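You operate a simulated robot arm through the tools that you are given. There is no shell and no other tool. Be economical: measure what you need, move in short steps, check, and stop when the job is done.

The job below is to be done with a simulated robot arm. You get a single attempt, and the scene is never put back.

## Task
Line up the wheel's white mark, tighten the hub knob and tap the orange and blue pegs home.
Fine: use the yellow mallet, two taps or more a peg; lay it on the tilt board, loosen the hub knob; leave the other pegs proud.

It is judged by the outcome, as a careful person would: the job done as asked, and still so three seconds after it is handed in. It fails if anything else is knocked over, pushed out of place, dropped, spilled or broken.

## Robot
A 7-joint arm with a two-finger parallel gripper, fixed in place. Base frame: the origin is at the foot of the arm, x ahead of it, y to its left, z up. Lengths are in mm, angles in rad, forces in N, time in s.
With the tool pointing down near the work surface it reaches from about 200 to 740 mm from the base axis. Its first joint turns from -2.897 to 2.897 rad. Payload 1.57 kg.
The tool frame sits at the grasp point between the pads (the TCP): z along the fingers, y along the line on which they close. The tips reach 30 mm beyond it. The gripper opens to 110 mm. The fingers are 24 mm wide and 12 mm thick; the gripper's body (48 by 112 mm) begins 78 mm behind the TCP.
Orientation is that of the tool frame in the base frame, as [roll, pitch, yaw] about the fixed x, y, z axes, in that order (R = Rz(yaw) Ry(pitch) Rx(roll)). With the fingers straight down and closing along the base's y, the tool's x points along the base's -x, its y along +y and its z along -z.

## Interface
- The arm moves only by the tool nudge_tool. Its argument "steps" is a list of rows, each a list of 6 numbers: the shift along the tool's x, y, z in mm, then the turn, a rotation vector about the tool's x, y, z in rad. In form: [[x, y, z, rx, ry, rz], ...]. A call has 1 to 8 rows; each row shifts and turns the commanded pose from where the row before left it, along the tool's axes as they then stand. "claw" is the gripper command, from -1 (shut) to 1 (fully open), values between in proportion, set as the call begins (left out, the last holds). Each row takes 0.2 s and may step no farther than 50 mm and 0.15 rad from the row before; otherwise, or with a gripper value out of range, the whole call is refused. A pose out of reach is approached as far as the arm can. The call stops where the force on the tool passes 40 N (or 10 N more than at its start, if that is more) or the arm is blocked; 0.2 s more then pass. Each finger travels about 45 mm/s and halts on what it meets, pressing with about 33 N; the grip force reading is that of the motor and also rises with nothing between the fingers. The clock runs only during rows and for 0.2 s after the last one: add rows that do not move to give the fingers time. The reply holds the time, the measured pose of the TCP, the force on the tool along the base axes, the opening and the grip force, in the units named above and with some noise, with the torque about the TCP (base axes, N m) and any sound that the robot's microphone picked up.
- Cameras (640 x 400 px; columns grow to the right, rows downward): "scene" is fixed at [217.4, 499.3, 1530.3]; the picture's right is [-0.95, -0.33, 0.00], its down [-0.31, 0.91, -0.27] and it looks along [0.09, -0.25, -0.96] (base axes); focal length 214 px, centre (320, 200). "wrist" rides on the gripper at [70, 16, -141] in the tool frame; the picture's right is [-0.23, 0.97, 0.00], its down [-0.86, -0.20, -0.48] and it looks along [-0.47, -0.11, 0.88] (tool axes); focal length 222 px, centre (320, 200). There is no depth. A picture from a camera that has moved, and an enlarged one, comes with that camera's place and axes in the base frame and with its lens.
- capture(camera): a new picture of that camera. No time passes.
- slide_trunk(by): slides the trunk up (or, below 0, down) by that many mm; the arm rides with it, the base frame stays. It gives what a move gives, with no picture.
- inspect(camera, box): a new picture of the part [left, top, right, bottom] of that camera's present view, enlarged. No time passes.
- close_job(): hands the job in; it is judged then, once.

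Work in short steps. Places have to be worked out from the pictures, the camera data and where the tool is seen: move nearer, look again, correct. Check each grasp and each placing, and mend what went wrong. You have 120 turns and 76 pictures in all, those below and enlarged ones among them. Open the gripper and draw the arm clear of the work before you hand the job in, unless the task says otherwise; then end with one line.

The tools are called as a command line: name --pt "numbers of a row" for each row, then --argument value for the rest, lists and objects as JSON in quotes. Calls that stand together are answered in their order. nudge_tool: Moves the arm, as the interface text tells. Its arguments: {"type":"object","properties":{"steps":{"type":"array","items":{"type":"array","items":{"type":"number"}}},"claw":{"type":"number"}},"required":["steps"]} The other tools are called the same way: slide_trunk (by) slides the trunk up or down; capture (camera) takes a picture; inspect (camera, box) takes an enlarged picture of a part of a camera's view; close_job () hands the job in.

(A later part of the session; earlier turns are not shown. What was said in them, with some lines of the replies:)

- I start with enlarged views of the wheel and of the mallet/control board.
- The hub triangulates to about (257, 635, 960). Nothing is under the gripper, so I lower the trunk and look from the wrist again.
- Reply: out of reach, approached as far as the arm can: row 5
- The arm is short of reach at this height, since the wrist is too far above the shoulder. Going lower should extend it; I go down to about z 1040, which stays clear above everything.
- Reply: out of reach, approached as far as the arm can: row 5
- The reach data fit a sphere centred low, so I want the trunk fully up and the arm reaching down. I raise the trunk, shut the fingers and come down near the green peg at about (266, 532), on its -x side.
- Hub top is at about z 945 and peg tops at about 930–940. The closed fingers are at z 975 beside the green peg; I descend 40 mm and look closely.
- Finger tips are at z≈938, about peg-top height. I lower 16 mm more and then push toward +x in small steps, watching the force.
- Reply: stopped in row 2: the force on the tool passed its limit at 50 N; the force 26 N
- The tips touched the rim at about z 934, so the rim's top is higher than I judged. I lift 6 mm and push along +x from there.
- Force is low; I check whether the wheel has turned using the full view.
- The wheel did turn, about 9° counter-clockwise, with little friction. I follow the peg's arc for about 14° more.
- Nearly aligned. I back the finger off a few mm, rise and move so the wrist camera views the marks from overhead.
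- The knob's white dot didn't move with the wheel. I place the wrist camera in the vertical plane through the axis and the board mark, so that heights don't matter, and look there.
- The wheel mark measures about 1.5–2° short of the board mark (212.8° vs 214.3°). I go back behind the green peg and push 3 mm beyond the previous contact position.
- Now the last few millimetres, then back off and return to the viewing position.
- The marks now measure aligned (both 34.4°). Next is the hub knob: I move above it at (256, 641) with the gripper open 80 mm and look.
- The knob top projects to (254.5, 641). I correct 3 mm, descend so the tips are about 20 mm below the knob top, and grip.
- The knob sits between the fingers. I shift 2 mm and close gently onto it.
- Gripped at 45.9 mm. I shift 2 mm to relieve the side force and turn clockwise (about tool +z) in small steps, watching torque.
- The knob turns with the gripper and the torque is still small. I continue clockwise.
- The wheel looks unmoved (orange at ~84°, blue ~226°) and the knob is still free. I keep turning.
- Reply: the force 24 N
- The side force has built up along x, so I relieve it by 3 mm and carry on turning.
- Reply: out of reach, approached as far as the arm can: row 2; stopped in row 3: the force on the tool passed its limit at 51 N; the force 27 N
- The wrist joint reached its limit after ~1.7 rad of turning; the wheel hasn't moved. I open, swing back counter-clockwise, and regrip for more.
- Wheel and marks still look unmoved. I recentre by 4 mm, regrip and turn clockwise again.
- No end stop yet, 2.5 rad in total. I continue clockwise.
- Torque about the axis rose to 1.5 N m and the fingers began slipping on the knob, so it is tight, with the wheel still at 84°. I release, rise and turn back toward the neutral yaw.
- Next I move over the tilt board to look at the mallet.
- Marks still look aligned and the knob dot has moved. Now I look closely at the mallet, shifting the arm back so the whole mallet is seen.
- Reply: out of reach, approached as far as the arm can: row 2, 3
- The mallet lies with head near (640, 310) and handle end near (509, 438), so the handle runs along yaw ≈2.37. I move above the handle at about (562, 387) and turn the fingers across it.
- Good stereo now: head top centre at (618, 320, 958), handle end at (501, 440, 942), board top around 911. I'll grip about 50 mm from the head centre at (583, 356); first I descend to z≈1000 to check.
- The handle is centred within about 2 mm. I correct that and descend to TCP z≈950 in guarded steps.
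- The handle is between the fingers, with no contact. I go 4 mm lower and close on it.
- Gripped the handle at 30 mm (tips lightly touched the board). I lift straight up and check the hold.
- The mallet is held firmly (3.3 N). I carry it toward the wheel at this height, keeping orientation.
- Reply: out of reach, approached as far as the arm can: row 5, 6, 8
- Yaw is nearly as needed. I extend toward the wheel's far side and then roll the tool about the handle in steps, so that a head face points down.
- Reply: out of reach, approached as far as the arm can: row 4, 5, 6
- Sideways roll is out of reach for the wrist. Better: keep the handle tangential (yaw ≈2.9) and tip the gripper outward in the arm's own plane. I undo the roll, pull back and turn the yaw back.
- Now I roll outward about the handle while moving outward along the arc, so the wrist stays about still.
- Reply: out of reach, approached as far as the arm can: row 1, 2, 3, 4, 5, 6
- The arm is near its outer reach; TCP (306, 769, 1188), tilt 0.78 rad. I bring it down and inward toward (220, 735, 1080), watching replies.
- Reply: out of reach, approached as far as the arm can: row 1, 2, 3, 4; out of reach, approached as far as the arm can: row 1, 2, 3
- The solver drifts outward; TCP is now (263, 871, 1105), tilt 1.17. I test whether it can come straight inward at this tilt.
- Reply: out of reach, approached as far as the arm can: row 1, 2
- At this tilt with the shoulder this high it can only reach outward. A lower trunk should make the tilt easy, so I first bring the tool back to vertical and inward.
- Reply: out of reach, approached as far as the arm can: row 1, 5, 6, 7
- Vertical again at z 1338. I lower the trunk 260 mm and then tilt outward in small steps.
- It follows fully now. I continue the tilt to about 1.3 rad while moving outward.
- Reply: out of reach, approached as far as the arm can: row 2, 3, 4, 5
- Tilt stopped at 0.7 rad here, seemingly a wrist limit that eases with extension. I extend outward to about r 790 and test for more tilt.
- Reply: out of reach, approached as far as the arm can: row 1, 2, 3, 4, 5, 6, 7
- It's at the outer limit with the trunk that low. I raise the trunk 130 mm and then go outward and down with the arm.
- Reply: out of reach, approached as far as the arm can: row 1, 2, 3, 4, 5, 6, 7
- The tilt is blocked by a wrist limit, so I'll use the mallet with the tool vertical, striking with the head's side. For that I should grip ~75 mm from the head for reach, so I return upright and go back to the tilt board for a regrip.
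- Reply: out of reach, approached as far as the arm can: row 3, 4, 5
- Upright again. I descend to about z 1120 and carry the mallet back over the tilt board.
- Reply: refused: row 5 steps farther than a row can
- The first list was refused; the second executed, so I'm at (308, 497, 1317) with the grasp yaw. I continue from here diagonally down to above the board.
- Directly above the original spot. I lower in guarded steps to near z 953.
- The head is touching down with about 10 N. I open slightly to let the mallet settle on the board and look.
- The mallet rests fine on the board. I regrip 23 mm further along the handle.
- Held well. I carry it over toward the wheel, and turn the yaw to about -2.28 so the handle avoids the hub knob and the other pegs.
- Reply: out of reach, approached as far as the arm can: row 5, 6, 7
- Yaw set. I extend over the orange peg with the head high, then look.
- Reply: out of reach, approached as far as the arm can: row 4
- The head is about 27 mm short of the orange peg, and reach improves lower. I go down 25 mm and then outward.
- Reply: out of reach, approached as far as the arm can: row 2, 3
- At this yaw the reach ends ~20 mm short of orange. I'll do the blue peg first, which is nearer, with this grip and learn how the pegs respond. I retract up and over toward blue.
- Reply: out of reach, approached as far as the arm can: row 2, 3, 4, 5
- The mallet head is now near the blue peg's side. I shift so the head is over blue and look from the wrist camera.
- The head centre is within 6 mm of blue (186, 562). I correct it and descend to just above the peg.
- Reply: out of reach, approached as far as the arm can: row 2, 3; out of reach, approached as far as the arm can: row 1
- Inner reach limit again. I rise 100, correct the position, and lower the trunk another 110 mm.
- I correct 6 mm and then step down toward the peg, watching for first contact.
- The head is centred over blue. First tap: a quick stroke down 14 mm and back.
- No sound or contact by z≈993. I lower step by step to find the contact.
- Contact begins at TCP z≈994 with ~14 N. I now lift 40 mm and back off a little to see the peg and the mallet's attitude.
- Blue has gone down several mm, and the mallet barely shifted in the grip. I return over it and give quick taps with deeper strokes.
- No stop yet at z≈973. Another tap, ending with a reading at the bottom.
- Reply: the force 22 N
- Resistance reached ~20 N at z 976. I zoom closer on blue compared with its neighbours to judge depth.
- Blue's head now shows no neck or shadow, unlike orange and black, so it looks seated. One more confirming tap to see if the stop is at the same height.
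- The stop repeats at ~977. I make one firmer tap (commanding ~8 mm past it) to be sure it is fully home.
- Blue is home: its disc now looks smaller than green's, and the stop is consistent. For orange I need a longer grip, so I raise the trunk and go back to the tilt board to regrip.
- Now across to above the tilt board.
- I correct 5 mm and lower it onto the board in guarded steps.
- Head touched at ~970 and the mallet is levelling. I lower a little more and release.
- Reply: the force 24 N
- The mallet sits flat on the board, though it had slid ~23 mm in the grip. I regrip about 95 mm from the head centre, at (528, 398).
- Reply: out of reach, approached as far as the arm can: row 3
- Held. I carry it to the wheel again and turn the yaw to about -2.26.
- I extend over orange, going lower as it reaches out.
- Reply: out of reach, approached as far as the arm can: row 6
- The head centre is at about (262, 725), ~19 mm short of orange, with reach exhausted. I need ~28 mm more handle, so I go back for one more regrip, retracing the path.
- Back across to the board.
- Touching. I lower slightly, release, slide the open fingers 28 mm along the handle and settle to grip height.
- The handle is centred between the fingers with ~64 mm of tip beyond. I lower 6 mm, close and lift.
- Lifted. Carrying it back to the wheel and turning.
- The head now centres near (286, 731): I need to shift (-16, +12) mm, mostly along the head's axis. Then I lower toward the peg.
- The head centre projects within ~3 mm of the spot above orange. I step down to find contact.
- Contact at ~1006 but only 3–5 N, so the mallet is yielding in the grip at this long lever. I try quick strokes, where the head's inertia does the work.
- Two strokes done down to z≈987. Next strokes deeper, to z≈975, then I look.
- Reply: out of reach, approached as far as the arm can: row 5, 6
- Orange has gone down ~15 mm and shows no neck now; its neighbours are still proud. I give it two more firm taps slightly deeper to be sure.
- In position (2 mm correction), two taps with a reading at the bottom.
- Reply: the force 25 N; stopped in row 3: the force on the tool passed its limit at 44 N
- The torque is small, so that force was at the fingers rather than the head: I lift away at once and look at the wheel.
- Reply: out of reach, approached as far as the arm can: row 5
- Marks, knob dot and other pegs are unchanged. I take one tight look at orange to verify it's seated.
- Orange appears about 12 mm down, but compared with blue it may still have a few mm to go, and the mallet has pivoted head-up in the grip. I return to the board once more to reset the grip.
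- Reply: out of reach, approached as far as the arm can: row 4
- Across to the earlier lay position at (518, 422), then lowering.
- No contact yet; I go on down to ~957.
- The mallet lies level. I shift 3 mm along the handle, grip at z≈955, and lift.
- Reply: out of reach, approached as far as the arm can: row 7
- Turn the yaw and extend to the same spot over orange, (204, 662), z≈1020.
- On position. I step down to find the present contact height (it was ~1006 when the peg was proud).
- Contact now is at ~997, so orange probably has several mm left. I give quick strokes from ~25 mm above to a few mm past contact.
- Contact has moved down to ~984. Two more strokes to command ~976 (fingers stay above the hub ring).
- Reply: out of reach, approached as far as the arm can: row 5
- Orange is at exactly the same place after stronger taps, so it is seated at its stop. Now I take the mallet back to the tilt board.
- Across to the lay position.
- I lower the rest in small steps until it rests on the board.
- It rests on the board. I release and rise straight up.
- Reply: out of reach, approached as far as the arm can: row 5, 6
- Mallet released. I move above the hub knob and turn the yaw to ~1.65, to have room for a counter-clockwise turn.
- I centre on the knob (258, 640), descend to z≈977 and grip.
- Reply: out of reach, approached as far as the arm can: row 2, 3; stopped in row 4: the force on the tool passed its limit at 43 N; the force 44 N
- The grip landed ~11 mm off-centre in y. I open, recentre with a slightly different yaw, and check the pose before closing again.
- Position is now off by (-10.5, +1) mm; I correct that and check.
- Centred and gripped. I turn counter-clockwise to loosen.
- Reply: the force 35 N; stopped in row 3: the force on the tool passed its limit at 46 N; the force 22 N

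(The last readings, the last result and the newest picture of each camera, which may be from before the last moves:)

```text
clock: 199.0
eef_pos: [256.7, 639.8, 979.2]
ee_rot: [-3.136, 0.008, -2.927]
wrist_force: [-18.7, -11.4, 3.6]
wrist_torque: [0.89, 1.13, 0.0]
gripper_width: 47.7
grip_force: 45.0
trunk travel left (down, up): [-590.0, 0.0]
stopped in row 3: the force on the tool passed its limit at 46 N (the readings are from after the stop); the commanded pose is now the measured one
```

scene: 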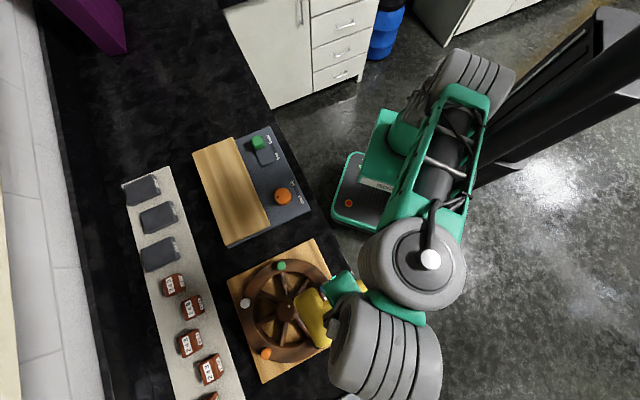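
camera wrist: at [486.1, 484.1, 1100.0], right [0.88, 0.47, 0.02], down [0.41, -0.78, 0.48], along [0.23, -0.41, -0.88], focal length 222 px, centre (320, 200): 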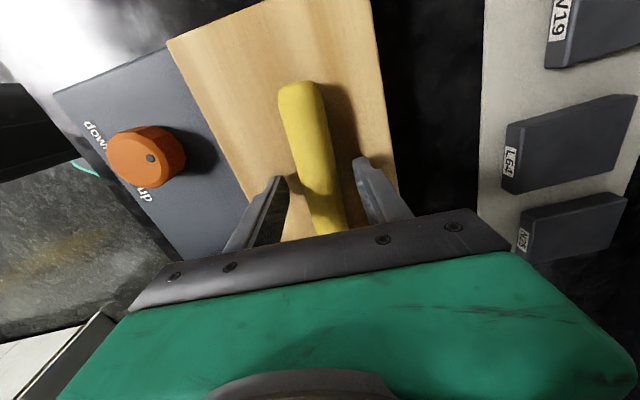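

1.44 rad so far; a side force built up from arm drift. I relieve it and continue in shorter runs.

nudge_tool --pt "1.5 -0.6 0 0 0 0" --pt "0 0 0 0 0 -0.14" --pt "0 0 0 0 0 -0.14" --pt "0 0 0 0 0 -0.14" --pt "0 0 0 0 0 -0.14"

nudge_tool --pt "0 0 0 0 0 -0.14" --pt "0 0 0 0 0 -0.14" --pt "0 0 0 0 0 -0.14" --pt "0 0 0 0 0 -0.14" --pt "0 0 0 0 0 -0.14"

```text
clock: 200.2
eef_pos: [256.5, 640.1, 976.8]
ee_rot: [-3.133, 0.004, -2.369]
wrist_force: [-12.9, -11.7, 3.6]
wrist_torque: [1.1, 1.11, 0.01]
gripper_width: 47.3
grip_force: 45.1
trunk travel left (down, up): [-590.0, 0.0]
```

```text
clock: 201.4
eef_pos: [257.7, 642.1, 978.6]
ee_rot: [-3.133, 0.0, -1.671]
wrist_force: [-6.1, 4.7, 4.2]
wrist_torque: [1.14, 1.1, -1.25]
gripper_width: 47.2
grip_force: 44.9
trunk travel left (down, up): [-590.0, 0.0]
```

Torque of -1.25 N m shows the knob has reached its loose stop after ~2.7 rad. I release, rise, and move the arm clear.

nudge_tool --pt "0 0 0 0 0 0" --pt "0 0 0 0 0 0" --pt "0 0 0 0 0 0" --pt "0 0 -30 0 0 0" --pt "0 0 -45 0 0 0" --pt "0 0 -45 0 0 0" --pt "0 0 -45 0 0 0" --claw 0.5

nudge_tool --pt "45 0 -20 0 0 0" --pt "45 0 -20 0 0 0" --pt "45 0 -20 0 0 0" --pt "45 0 -20 0 0 0" --pt "45 0 -20 0 0 0" --pt "45 0 0 0 0 0"

inspect --camera "scene" --box '[180, 120, 380, 390]'

```text
clock: 203.0
eef_pos: [256.8, 616.3, 1134.1]
ee_rot: [-3.131, -0.003, -1.671]
wrist_force: [-0.8, -1.3, -0.4]
wrist_torque: [0.16, -0.02, 0.04]
gripper_width: 82.5
grip_force: 0.1
out of reach, approached as far as the arm can: row 7
trunk travel left (down, up): [-590.0, 0.0]
```

```text
clock: 204.4
eef_pos: [223.9, 355.4, 1239.7]
ee_rot: [-3.133, -0.005, -1.672]
wrist_force: [-1.0, 0.1, 0.1]
wrist_torque: [-0.04, -0.04, 0.03]
gripper_width: 82.4
grip_force: 0.1
trunk travel left (down, up): [-590.0, 0.0]
```

```text
1.48 times, centred on (280, 255) of scene
camera zoom: at [217.4, 499.3, 1530.3], right [-0.95, -0.33, 0.0], down [-0.31, 0.91, -0.27], along [0.09, -0.25, -0.96], focal length 318 px, centre (379, 118)
```

zoom: 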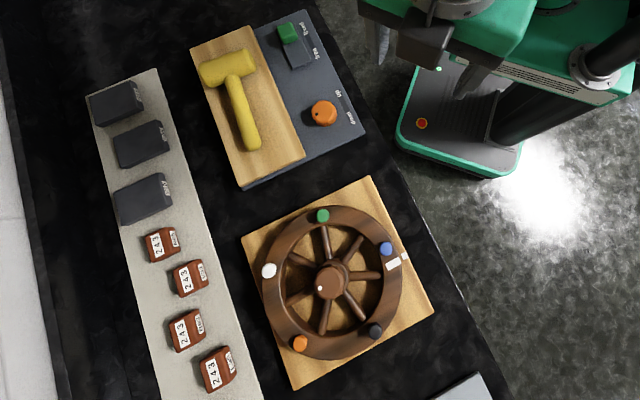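

The mallet is on the board, the knob dot is back at its loose position, and the marks appear aligned. I use the last picture to check the wheel closely.

inspect --camera "scene" --box '[215, 230, 375, 390]'

```text
2.50 times, centred on (295, 310) of scene
camera zoom: at [217.4, 499.3, 1530.3], right [-0.95, -0.33, 0.0], down [-0.31, 0.91, -0.27], along [0.09, -0.25, -0.96], focal length 536 px, centre (382, -75)
```

zoom: 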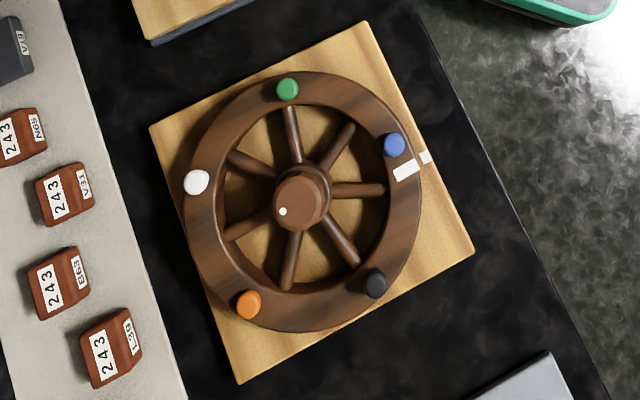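

The marks line up, the orange and blue pegs look seated, and the other pegs are still proud. The mallet is on the tilt board, the knob is loose, and the arm is clear with the gripper open, so I hand the job in.

close_job

```text
The job is handed in.
```

I handed the job in: mark aligned, knob tightened then loosened, and orange and blue tapped with the mallet, now on the tilt board. The taps used the head's side, because the wrist couldn't turn a face down; both pegs look fully home, but orange is judged from pictures and feel only.
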